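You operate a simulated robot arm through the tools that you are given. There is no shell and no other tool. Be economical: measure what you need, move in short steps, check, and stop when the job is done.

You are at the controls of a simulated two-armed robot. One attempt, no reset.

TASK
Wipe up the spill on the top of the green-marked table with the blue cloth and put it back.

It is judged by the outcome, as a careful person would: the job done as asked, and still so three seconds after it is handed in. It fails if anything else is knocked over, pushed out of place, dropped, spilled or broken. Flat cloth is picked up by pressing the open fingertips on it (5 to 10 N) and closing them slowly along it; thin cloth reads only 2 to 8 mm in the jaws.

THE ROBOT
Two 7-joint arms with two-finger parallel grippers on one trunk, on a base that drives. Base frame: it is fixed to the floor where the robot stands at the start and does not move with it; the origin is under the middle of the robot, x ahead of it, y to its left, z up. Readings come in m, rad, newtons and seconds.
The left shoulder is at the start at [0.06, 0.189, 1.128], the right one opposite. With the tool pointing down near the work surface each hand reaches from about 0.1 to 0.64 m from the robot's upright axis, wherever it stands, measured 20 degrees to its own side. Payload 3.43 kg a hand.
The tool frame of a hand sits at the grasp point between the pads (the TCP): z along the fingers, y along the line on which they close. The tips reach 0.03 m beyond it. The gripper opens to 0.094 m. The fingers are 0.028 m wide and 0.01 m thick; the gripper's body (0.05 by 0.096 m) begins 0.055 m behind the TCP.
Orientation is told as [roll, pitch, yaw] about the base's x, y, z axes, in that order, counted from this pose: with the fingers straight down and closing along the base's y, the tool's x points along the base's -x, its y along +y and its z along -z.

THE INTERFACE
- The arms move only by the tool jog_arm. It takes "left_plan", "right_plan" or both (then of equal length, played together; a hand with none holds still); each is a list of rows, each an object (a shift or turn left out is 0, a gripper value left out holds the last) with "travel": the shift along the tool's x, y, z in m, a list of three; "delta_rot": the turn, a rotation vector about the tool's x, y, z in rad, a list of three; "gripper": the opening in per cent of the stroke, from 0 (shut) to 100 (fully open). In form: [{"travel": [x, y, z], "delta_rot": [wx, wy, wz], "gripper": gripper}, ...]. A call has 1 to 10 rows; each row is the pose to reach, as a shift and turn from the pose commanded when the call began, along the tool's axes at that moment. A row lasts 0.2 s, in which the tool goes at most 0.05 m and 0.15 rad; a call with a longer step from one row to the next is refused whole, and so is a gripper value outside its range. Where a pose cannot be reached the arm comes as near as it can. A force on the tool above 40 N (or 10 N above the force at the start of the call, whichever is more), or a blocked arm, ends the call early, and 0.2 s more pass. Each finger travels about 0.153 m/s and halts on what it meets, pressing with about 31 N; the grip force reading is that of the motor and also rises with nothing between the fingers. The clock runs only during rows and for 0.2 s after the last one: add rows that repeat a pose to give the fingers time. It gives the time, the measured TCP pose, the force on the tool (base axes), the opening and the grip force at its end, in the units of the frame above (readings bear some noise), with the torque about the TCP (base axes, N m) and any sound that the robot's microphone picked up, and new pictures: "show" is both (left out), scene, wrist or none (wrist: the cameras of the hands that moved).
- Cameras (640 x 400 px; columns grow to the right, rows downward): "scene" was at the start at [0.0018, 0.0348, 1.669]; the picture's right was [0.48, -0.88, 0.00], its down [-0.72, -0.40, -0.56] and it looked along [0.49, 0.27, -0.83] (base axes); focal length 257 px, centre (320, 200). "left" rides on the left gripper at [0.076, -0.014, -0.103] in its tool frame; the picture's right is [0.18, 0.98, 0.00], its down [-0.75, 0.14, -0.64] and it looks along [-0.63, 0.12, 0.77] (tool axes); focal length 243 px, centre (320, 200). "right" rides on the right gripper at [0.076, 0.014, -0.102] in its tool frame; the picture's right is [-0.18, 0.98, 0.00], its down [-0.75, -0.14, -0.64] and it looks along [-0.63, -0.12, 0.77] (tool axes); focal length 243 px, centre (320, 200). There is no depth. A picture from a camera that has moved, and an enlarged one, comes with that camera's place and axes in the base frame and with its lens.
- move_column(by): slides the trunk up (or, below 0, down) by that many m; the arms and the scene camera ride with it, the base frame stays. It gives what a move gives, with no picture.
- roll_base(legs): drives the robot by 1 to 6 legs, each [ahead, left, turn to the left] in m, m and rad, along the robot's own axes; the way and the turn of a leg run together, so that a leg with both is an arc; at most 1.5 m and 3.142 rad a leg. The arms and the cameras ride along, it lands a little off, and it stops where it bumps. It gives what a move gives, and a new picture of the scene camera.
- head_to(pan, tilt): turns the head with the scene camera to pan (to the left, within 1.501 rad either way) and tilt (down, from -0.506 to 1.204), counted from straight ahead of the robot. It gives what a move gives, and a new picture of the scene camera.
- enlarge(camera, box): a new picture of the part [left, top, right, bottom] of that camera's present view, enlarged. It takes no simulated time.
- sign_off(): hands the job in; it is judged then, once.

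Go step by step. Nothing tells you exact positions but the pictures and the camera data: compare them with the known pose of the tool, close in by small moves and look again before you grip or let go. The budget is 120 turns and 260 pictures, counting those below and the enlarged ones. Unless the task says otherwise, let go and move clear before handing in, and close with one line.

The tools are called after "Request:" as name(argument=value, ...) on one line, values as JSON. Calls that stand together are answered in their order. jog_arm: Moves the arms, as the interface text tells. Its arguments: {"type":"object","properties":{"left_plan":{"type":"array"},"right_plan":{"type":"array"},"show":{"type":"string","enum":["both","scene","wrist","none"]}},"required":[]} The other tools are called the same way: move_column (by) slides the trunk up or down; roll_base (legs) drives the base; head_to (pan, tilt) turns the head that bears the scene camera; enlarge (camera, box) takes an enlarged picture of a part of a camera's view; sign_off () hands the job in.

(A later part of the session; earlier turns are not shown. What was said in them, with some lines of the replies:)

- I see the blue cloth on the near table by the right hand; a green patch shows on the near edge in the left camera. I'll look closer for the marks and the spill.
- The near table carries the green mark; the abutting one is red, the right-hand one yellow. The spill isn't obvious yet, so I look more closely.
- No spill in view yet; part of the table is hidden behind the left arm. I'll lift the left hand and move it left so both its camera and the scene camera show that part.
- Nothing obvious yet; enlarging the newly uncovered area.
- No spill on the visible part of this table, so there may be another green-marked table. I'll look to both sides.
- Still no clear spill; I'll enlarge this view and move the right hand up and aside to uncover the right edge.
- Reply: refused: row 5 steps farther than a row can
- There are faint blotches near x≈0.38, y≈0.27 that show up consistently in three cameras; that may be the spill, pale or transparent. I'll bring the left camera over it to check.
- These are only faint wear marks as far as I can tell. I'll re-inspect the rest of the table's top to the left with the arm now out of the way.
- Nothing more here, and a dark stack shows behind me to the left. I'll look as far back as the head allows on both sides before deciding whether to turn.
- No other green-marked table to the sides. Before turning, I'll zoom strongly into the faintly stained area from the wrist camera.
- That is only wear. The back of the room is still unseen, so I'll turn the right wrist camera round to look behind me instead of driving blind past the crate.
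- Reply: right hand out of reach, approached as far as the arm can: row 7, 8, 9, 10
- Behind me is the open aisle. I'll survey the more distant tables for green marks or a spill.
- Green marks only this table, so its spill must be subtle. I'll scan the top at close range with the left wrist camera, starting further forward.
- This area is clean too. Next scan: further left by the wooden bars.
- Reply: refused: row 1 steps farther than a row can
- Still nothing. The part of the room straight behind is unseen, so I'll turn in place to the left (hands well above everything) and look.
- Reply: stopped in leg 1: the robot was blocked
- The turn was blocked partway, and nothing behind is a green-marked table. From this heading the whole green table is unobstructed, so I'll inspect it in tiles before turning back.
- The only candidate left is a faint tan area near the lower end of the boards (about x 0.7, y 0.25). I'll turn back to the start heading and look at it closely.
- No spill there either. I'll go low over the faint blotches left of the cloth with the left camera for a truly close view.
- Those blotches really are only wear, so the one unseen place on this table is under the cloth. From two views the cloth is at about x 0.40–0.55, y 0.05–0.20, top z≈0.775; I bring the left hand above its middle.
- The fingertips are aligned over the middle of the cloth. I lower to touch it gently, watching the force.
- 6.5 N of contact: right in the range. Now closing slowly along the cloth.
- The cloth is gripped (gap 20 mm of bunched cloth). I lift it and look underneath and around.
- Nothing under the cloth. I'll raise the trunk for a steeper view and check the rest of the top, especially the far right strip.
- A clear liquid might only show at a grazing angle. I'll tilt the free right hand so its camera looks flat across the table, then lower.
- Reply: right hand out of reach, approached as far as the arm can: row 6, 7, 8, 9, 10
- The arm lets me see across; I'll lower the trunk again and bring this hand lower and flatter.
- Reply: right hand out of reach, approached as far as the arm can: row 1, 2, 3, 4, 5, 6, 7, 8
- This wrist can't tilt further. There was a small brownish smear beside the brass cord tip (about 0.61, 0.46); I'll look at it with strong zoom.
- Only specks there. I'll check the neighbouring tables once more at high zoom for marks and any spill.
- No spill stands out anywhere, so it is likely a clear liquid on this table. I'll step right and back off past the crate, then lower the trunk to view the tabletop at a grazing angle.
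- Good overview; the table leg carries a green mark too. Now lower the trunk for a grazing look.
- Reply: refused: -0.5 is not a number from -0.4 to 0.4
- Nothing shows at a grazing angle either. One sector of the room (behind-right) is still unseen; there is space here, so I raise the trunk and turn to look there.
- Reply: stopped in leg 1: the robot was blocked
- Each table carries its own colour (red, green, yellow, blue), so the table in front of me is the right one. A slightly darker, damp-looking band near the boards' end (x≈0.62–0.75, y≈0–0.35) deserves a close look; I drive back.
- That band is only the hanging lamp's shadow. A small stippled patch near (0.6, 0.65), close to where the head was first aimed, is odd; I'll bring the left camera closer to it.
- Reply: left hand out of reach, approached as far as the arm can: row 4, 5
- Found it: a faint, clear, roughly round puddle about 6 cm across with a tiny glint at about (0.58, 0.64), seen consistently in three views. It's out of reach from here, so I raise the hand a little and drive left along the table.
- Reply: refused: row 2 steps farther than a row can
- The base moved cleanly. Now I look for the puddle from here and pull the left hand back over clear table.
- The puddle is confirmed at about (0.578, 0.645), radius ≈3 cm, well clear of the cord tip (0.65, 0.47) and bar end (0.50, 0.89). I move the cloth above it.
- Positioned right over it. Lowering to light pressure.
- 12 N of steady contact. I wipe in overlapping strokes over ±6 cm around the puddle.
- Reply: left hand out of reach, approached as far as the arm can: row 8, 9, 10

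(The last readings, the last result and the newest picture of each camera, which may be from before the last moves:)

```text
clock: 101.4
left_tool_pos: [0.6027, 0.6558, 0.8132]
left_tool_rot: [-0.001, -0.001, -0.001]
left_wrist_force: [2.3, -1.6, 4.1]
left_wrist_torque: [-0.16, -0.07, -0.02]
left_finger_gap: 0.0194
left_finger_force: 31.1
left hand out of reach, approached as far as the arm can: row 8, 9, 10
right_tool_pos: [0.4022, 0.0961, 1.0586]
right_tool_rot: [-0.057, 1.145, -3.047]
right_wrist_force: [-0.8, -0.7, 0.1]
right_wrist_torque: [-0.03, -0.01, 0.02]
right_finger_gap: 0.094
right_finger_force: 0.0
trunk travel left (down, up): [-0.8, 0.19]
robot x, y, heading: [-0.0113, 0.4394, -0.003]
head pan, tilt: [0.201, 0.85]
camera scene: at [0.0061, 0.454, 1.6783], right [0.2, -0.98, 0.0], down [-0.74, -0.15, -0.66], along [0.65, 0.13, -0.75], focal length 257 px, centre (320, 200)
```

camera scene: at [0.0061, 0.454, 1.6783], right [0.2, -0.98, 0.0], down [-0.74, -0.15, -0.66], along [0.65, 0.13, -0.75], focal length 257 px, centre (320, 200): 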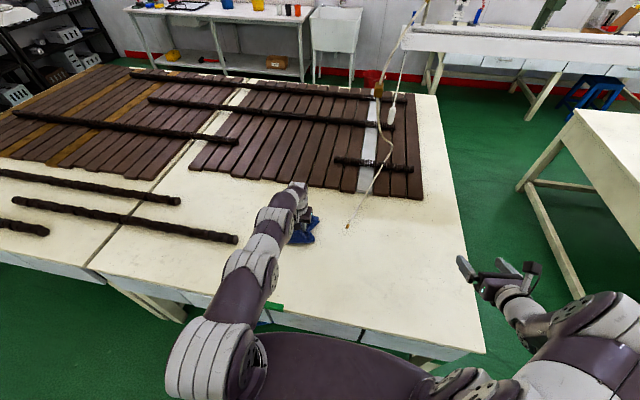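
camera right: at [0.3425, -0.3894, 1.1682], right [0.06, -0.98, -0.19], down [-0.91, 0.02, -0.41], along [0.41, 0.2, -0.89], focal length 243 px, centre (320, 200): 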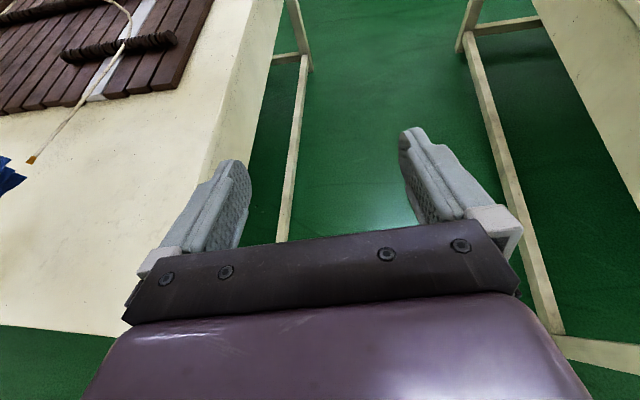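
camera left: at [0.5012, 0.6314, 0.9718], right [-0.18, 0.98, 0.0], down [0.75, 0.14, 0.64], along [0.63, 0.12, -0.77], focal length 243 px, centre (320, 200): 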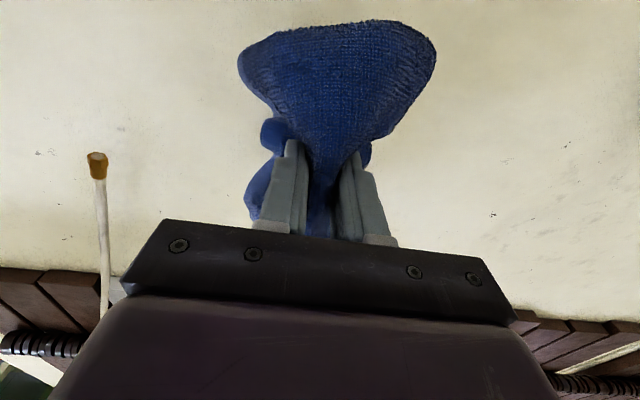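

Reach ends at x≈0.60, just past the puddle's far rim, and the cloth flares beyond that. I make a few more strokes there, then lift and move aside to check.

Request:
jog_arm(left_plan=[{"travel": [0, 0.03, 0]}, {"travel": [0, -0.01, 0]}, {"travel": [0, -0.05, 0]}, {"travel": [0, -0.08, 0]}, {"travel": [0.02, -0.06, 0]}, {"travel": [0.01, -0.02, 0]}, {"travel": [0.01, 0.02, 0]}, {"travel": [0.03, 0.0, 0]}], show="none")

Request:
jog_arm(left_plan=[{"travel": [0, 0, -0.04]}, {"travel": [0.0, 0, -0.08]}, {"travel": [0.02, 0.03, -0.11]}, {"travel": [0.05, 0.06, -0.13]}, {"travel": [0.08, 0.09, -0.14]}, {"travel": [0.11, 0.12, -0.15]}], show="both")

Request:
enlarge(camera="left", box=[80, 100, 280, 225])

Request:
enlarge(camera="scene", box=[253, 205, 353, 265])

```text
clock: 103.2
left_tool_pos: [0.5722, 0.6556, 0.8146]
left_tool_rot: [0.003, 0.003, -0.001]
left_wrist_force: [-0.1, 0.0, 2.1]
left_wrist_torque: [0.05, -0.05, -0.01]
left_finger_gap: 0.0191
left_finger_force: 31.0
left hand out of reach, approached as far as the arm can: row 1
right_tool_pos: [0.4026, 0.0946, 1.0568]
right_tool_rot: [-0.059, 1.143, -3.048]
right_wrist_force: [0.3, 0.1, -0.7]
right_wrist_torque: [0.01, 0.01, 0.0]
right_finger_gap: 0.0941
right_finger_force: 0.1
trunk travel left (down, up): [-0.8, 0.19]
robot x, y, heading: [-0.011, 0.439, -0.002]
head pan, tilt: [0.201, 0.85]
```

```text
clock: 104.6
left_tool_pos: [0.4629, 0.778, 0.9632]
left_tool_rot: [-0.001, 0.0, -0.002]
left_wrist_force: [0.1, 0.2, -0.5]
left_wrist_torque: [-0.03, -0.02, -0.06]
left_finger_gap: 0.0191
left_finger_force: 31.1
right_tool_pos: [0.4028, 0.0962, 1.0575]
right_tool_rot: [-0.054, 1.145, -3.047]
right_wrist_force: [-0.4, 1.1, -0.2]
right_wrist_torque: [0.01, 0.01, -0.02]
right_finger_gap: 0.0939
right_finger_force: 0.0
trunk travel left (down, up): [-0.8, 0.19]
robot x, y, heading: [-0.0098, 0.4368, 0.003]
head pan, tilt: [0.201, 0.85]
camera scene: at [0.0058, 0.4555, 1.6783], right [0.2, -0.98, 0.0], down [-0.74, -0.15, -0.66], along [0.65, 0.13, -0.75], focal length 257 px, centre (320, 200)
camera left: at [0.3863, 0.763, 1.0638], right [-0.18, 0.98, 0.0], down [0.75, 0.14, 0.64], along [0.63, 0.12, -0.77], focal length 243 px, centre (320, 200)
```

scene: 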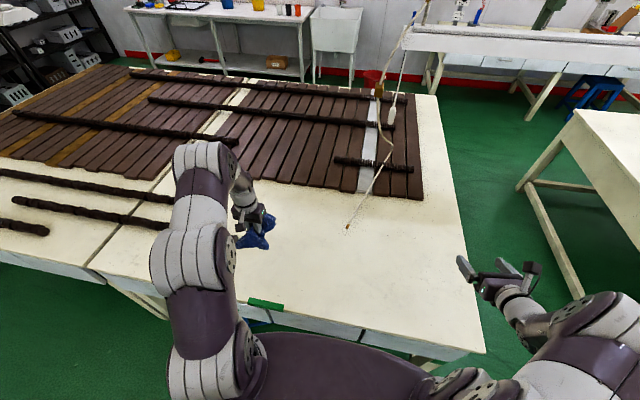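
left: 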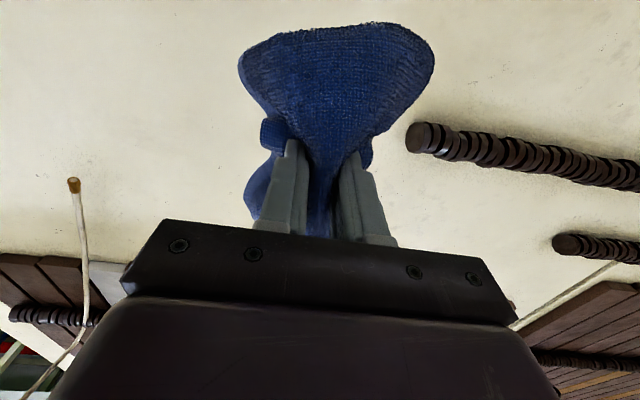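

```text
3.20 times, centred on (180, 162) of left
camera zoom: at [0.3863, 0.763, 1.0638], right [-0.18, 0.98, 0.0], down [0.75, 0.14, 0.64], along [0.63, 0.12, -0.77], focal length 776 px, centre (768, 320)
```

zoom: 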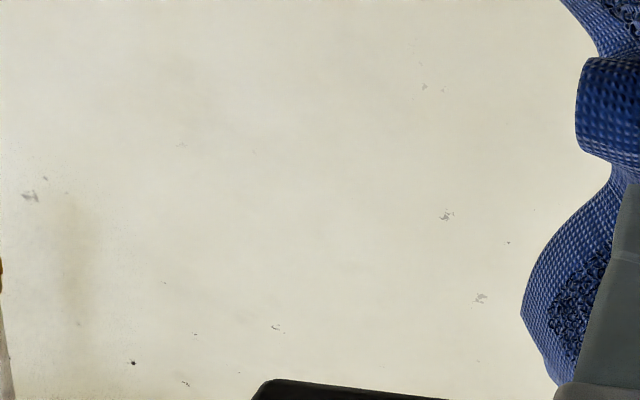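

```text
6.40 times, centred on (303, 235) of scene
camera zoom: at [0.0058, 0.4555, 1.6783], right [0.2, -0.98, 0.0], down [-0.74, -0.15, -0.66], along [0.65, 0.13, -0.75], focal length 1644 px, centre (429, -24)
```

zoom: 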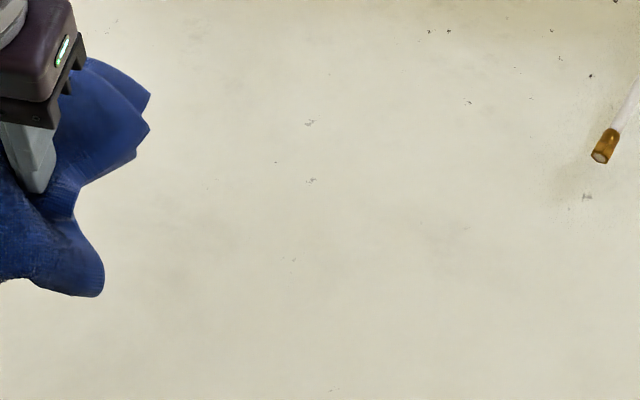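

The stipple and glint are gone: the puddle is wiped up. Now I drive back to the right to return the cloth to its original place (centre ≈ 0.476, 0.127).

Request:
roll_base(legs=[[0, -0.45, 0]])

```text
clock: 107.3
left_tool_pos: [0.4637, 0.3221, 0.9626]
left_tool_rot: [0.001, 0.003, -0.001]
left_wrist_force: [-0.1, -0.3, 0.1]
left_wrist_torque: [0.01, -0.03, -0.05]
left_finger_gap: 0.019
left_finger_force: 30.9
right_tool_pos: [0.4028, -0.3574, 1.0577]
right_tool_rot: [-0.057, 1.142, -3.05]
right_wrist_force: [-0.2, 0.5, -0.6]
right_wrist_torque: [0.0, 0.0, -0.01]
right_finger_gap: 0.094
right_finger_force: 0.0
trunk travel left (down, up): [-0.8, 0.19]
robot x, y, heading: [-0.0072, -0.0146, -0.004]
head pan, tilt: [0.201, 0.85]
camera scene: at [0.0068, 0.002, 1.6783], right [0.2, -0.98, 0.0], down [-0.74, -0.15, -0.66], along [0.65, 0.13, -0.75], focal length 257 px, centre (320, 200)
```

scene: 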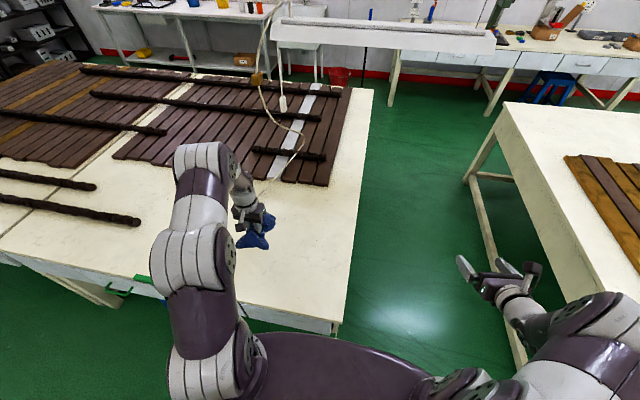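

Back at the start spot. I carry the cloth over its old place and lower it.

Request:
jog_arm(left_plan=[{"travel": [0, -0.04, 0]}, {"travel": [0, -0.08, 0]}, {"travel": [-0.005, -0.12, 0]}, {"travel": [-0.012, -0.16, 0.02]}, {"travel": [-0.012, -0.195, 0.05]}, {"travel": [-0.012, -0.195, 0.09]}, {"travel": [-0.012, -0.195, 0.125]}, {"travel": [-0.012, -0.195, 0.148]}], show="wrist")

```text
clock: 109.1
left_tool_pos: [0.4764, 0.1241, 0.8144]
left_tool_rot: [0.0, -0.004, -0.002]
left_wrist_force: [2.0, 1.4, 8.1]
left_wrist_torque: [-0.05, 0.02, -0.05]
left_finger_gap: 0.0187
left_finger_force: 31.1
right_tool_pos: [0.4008, -0.3577, 1.0574]
right_tool_rot: [-0.06, 1.145, -3.049]
right_wrist_force: [0.2, 1.0, 0.3]
right_wrist_torque: [-0.02, -0.02, 0.03]
right_finger_gap: 0.094
right_finger_force: 0.0
trunk travel left (down, up): [-0.8, 0.19]
robot x, y, heading: [-0.0102, -0.0127, -0.003]
head pan, tilt: [0.201, 0.85]
camera left: at [0.3985, 0.1104, 0.9156], right [-0.18, 0.98, 0.0], down [0.75, 0.14, 0.64], along [0.63, 0.12, -0.76], focal length 243 px, centre (320, 200)
```

left: 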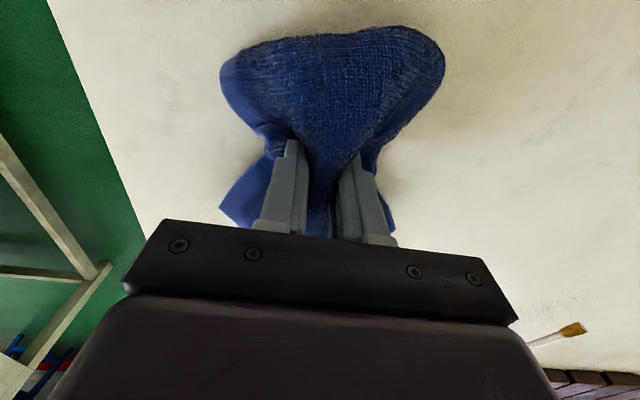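

The cloth is touching its old spot. I open slowly while still pressing, which spreads it back out.

Request:
jog_arm(left_plan=[{"gripper": 28}, {"gripper": 36}, {"gripper": 44}, {"gripper": 52}, {"gripper": 60}, {"gripper": 68}, {"gripper": 76}, {"gripper": 84}, {"gripper": 92}, {"gripper": 100}], show="wrist")

Request:
jog_arm(left_plan=[{"travel": [0, 0, -0.01]}, {"travel": [0, 0, -0.03]}, {"travel": [0, 0, -0.06]}, {"travel": [0, 0, -0.1]}, {"travel": [0, 0.03, -0.13]}, {"travel": [0.02, 0.07, -0.14]}, {"travel": [0.04, 0.11, -0.14]}, {"travel": [0.06, 0.15, -0.14]}, {"travel": [0.08, 0.19, -0.14]}], show="both")

Request:
enlarge(camera="scene", box=[220, 160, 380, 300])

```text
clock: 111.3
left_tool_pos: [0.4752, 0.1256, 0.8126]
left_tool_rot: [0.0, -0.001, -0.002]
left_wrist_force: [0.8, -0.6, 2.1]
left_wrist_torque: [-0.03, 0.04, -0.01]
left_finger_gap: 0.0937
left_finger_force: 0.1
right_tool_pos: [0.4021, -0.3573, 1.0558]
right_tool_rot: [-0.057, 1.144, -3.048]
right_wrist_force: [0.3, -0.6, 0.0]
right_wrist_torque: [0.05, -0.03, -0.01]
right_finger_gap: 0.0941
right_finger_force: 0.1
trunk travel left (down, up): [-0.8, 0.19]
robot x, y, heading: [-0.0096, -0.0147, -0.004]
head pan, tilt: [0.201, 0.85]
camera left: at [0.3982, 0.1106, 0.9149], right [-0.18, 0.98, 0.0], down [0.75, 0.14, 0.64], along [0.63, 0.12, -0.77], focal length 243 px, centre (320, 200)
```

left: 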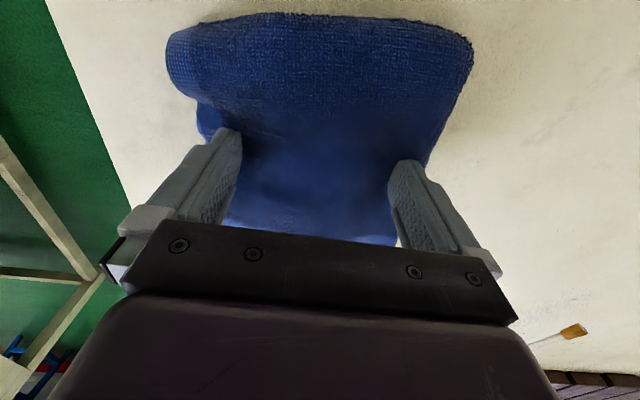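

```text
clock: 113.3
left_tool_pos: [0.3952, 0.3211, 0.9535]
left_tool_rot: [-0.003, 0.0, -0.004]
left_wrist_force: [0.2, -0.7, -1.3]
left_wrist_torque: [-0.04, -0.02, 0.0]
left_finger_gap: 0.0938
left_finger_force: 0.0
right_tool_pos: [0.4018, -0.3562, 1.0575]
right_tool_rot: [-0.054, 1.144, -3.048]
right_wrist_force: [-0.7, 0.8, 0.8]
right_wrist_torque: [0.02, 0.02, 0.01]
right_finger_gap: 0.0939
right_finger_force: 0.1
trunk travel left (down, up): [-0.8, 0.19]
robot x, y, heading: [-0.0118, -0.0172, -0.004]
head pan, tilt: [0.201, 0.85]
camera scene: at [0.0058, 0.0034, 1.6783], right [0.2, -0.98, 0.0], down [-0.74, -0.15, -0.66], along [0.65, 0.13, -0.75], focal length 257 px, centre (320, 200)
camera left: at [0.3179, 0.3069, 1.0548], right [-0.18, 0.98, 0.0], down [0.75, 0.14, 0.64], along [0.63, 0.12, -0.77], focal length 243 px, centre (320, 200)
```

scene: 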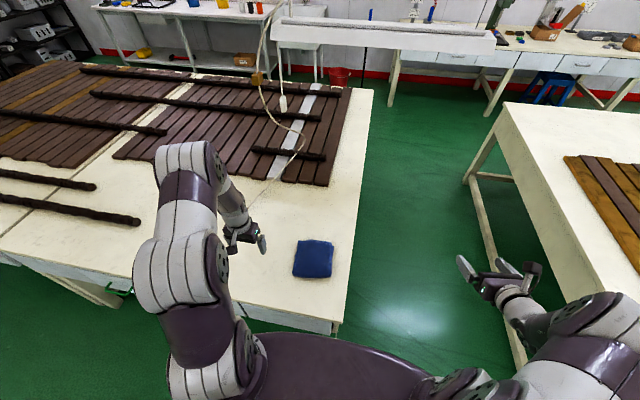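
left: 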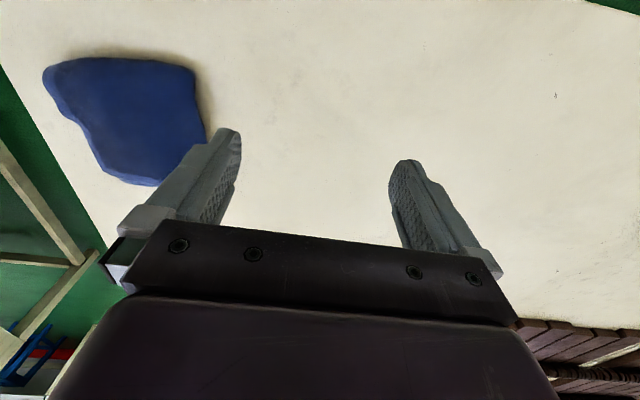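

```text
2.86 times, centred on (300, 230) of scene
camera zoom: at [0.0058, 0.0034, 1.6783], right [0.2, -0.98, 0.0], down [-0.74, -0.15, -0.66], along [0.65, 0.13, -0.75], focal length 734 px, centre (377, 114)
```

zoom: 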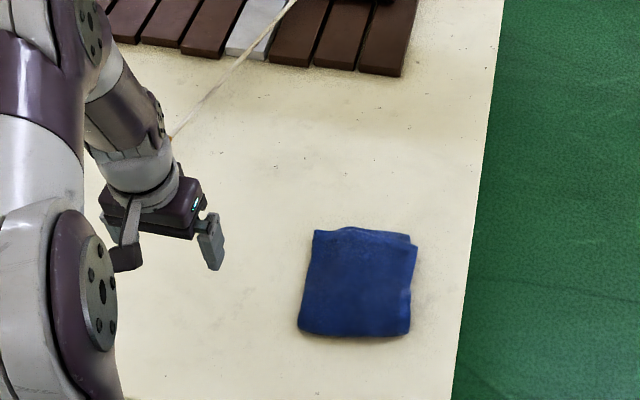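

The cloth lies flat and square on its old spot. A last check that the crate behind, near which the base was twice blocked, has not moved.

Request:
head_to(pan=1.5, tilt=1.0)

```text
clock: 114.8
left_tool_pos: [0.3961, 0.3197, 0.9529]
left_tool_rot: [0.0, 0.001, -0.003]
left_wrist_force: [0.1, 0.3, 0.3]
left_wrist_torque: [0.0, -0.02, -0.03]
left_finger_gap: 0.094
left_finger_force: 0.0
right_tool_pos: [0.4025, -0.3565, 1.0569]
right_tool_rot: [-0.057, 1.144, -3.048]
right_wrist_force: [0.1, -0.1, 0.0]
right_wrist_torque: [0.0, -0.02, 0.02]
right_finger_gap: 0.094
right_finger_force: 0.1
trunk travel left (down, up): [-0.8, 0.19]
robot x, y, heading: [-0.0117, -0.0147, -0.002]
head pan, tilt: [1.499, 1.0]
camera scene: at [-0.0648, 0.0558, 1.6672], right [1.0, -0.07, 0.0], down [-0.06, -0.84, -0.54], along [0.04, 0.54, -0.84], focal length 257 px, centre (320, 200)
```

scene: 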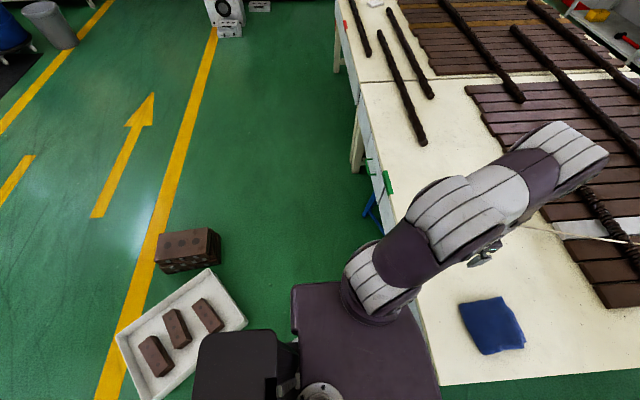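

The crate, bricks, bars and stool are where they were, the puddle is gone and the cloth is back. Handing in.

Request:
sign_off()

```text
The job is handed in.
```

I wiped the clear spill off the green-marked table with the blue cloth, then laid the cloth flat where it had been. In the pictures afterwards no trace of the spill shows. The base was blocked twice while turning, but nothing looks moved.
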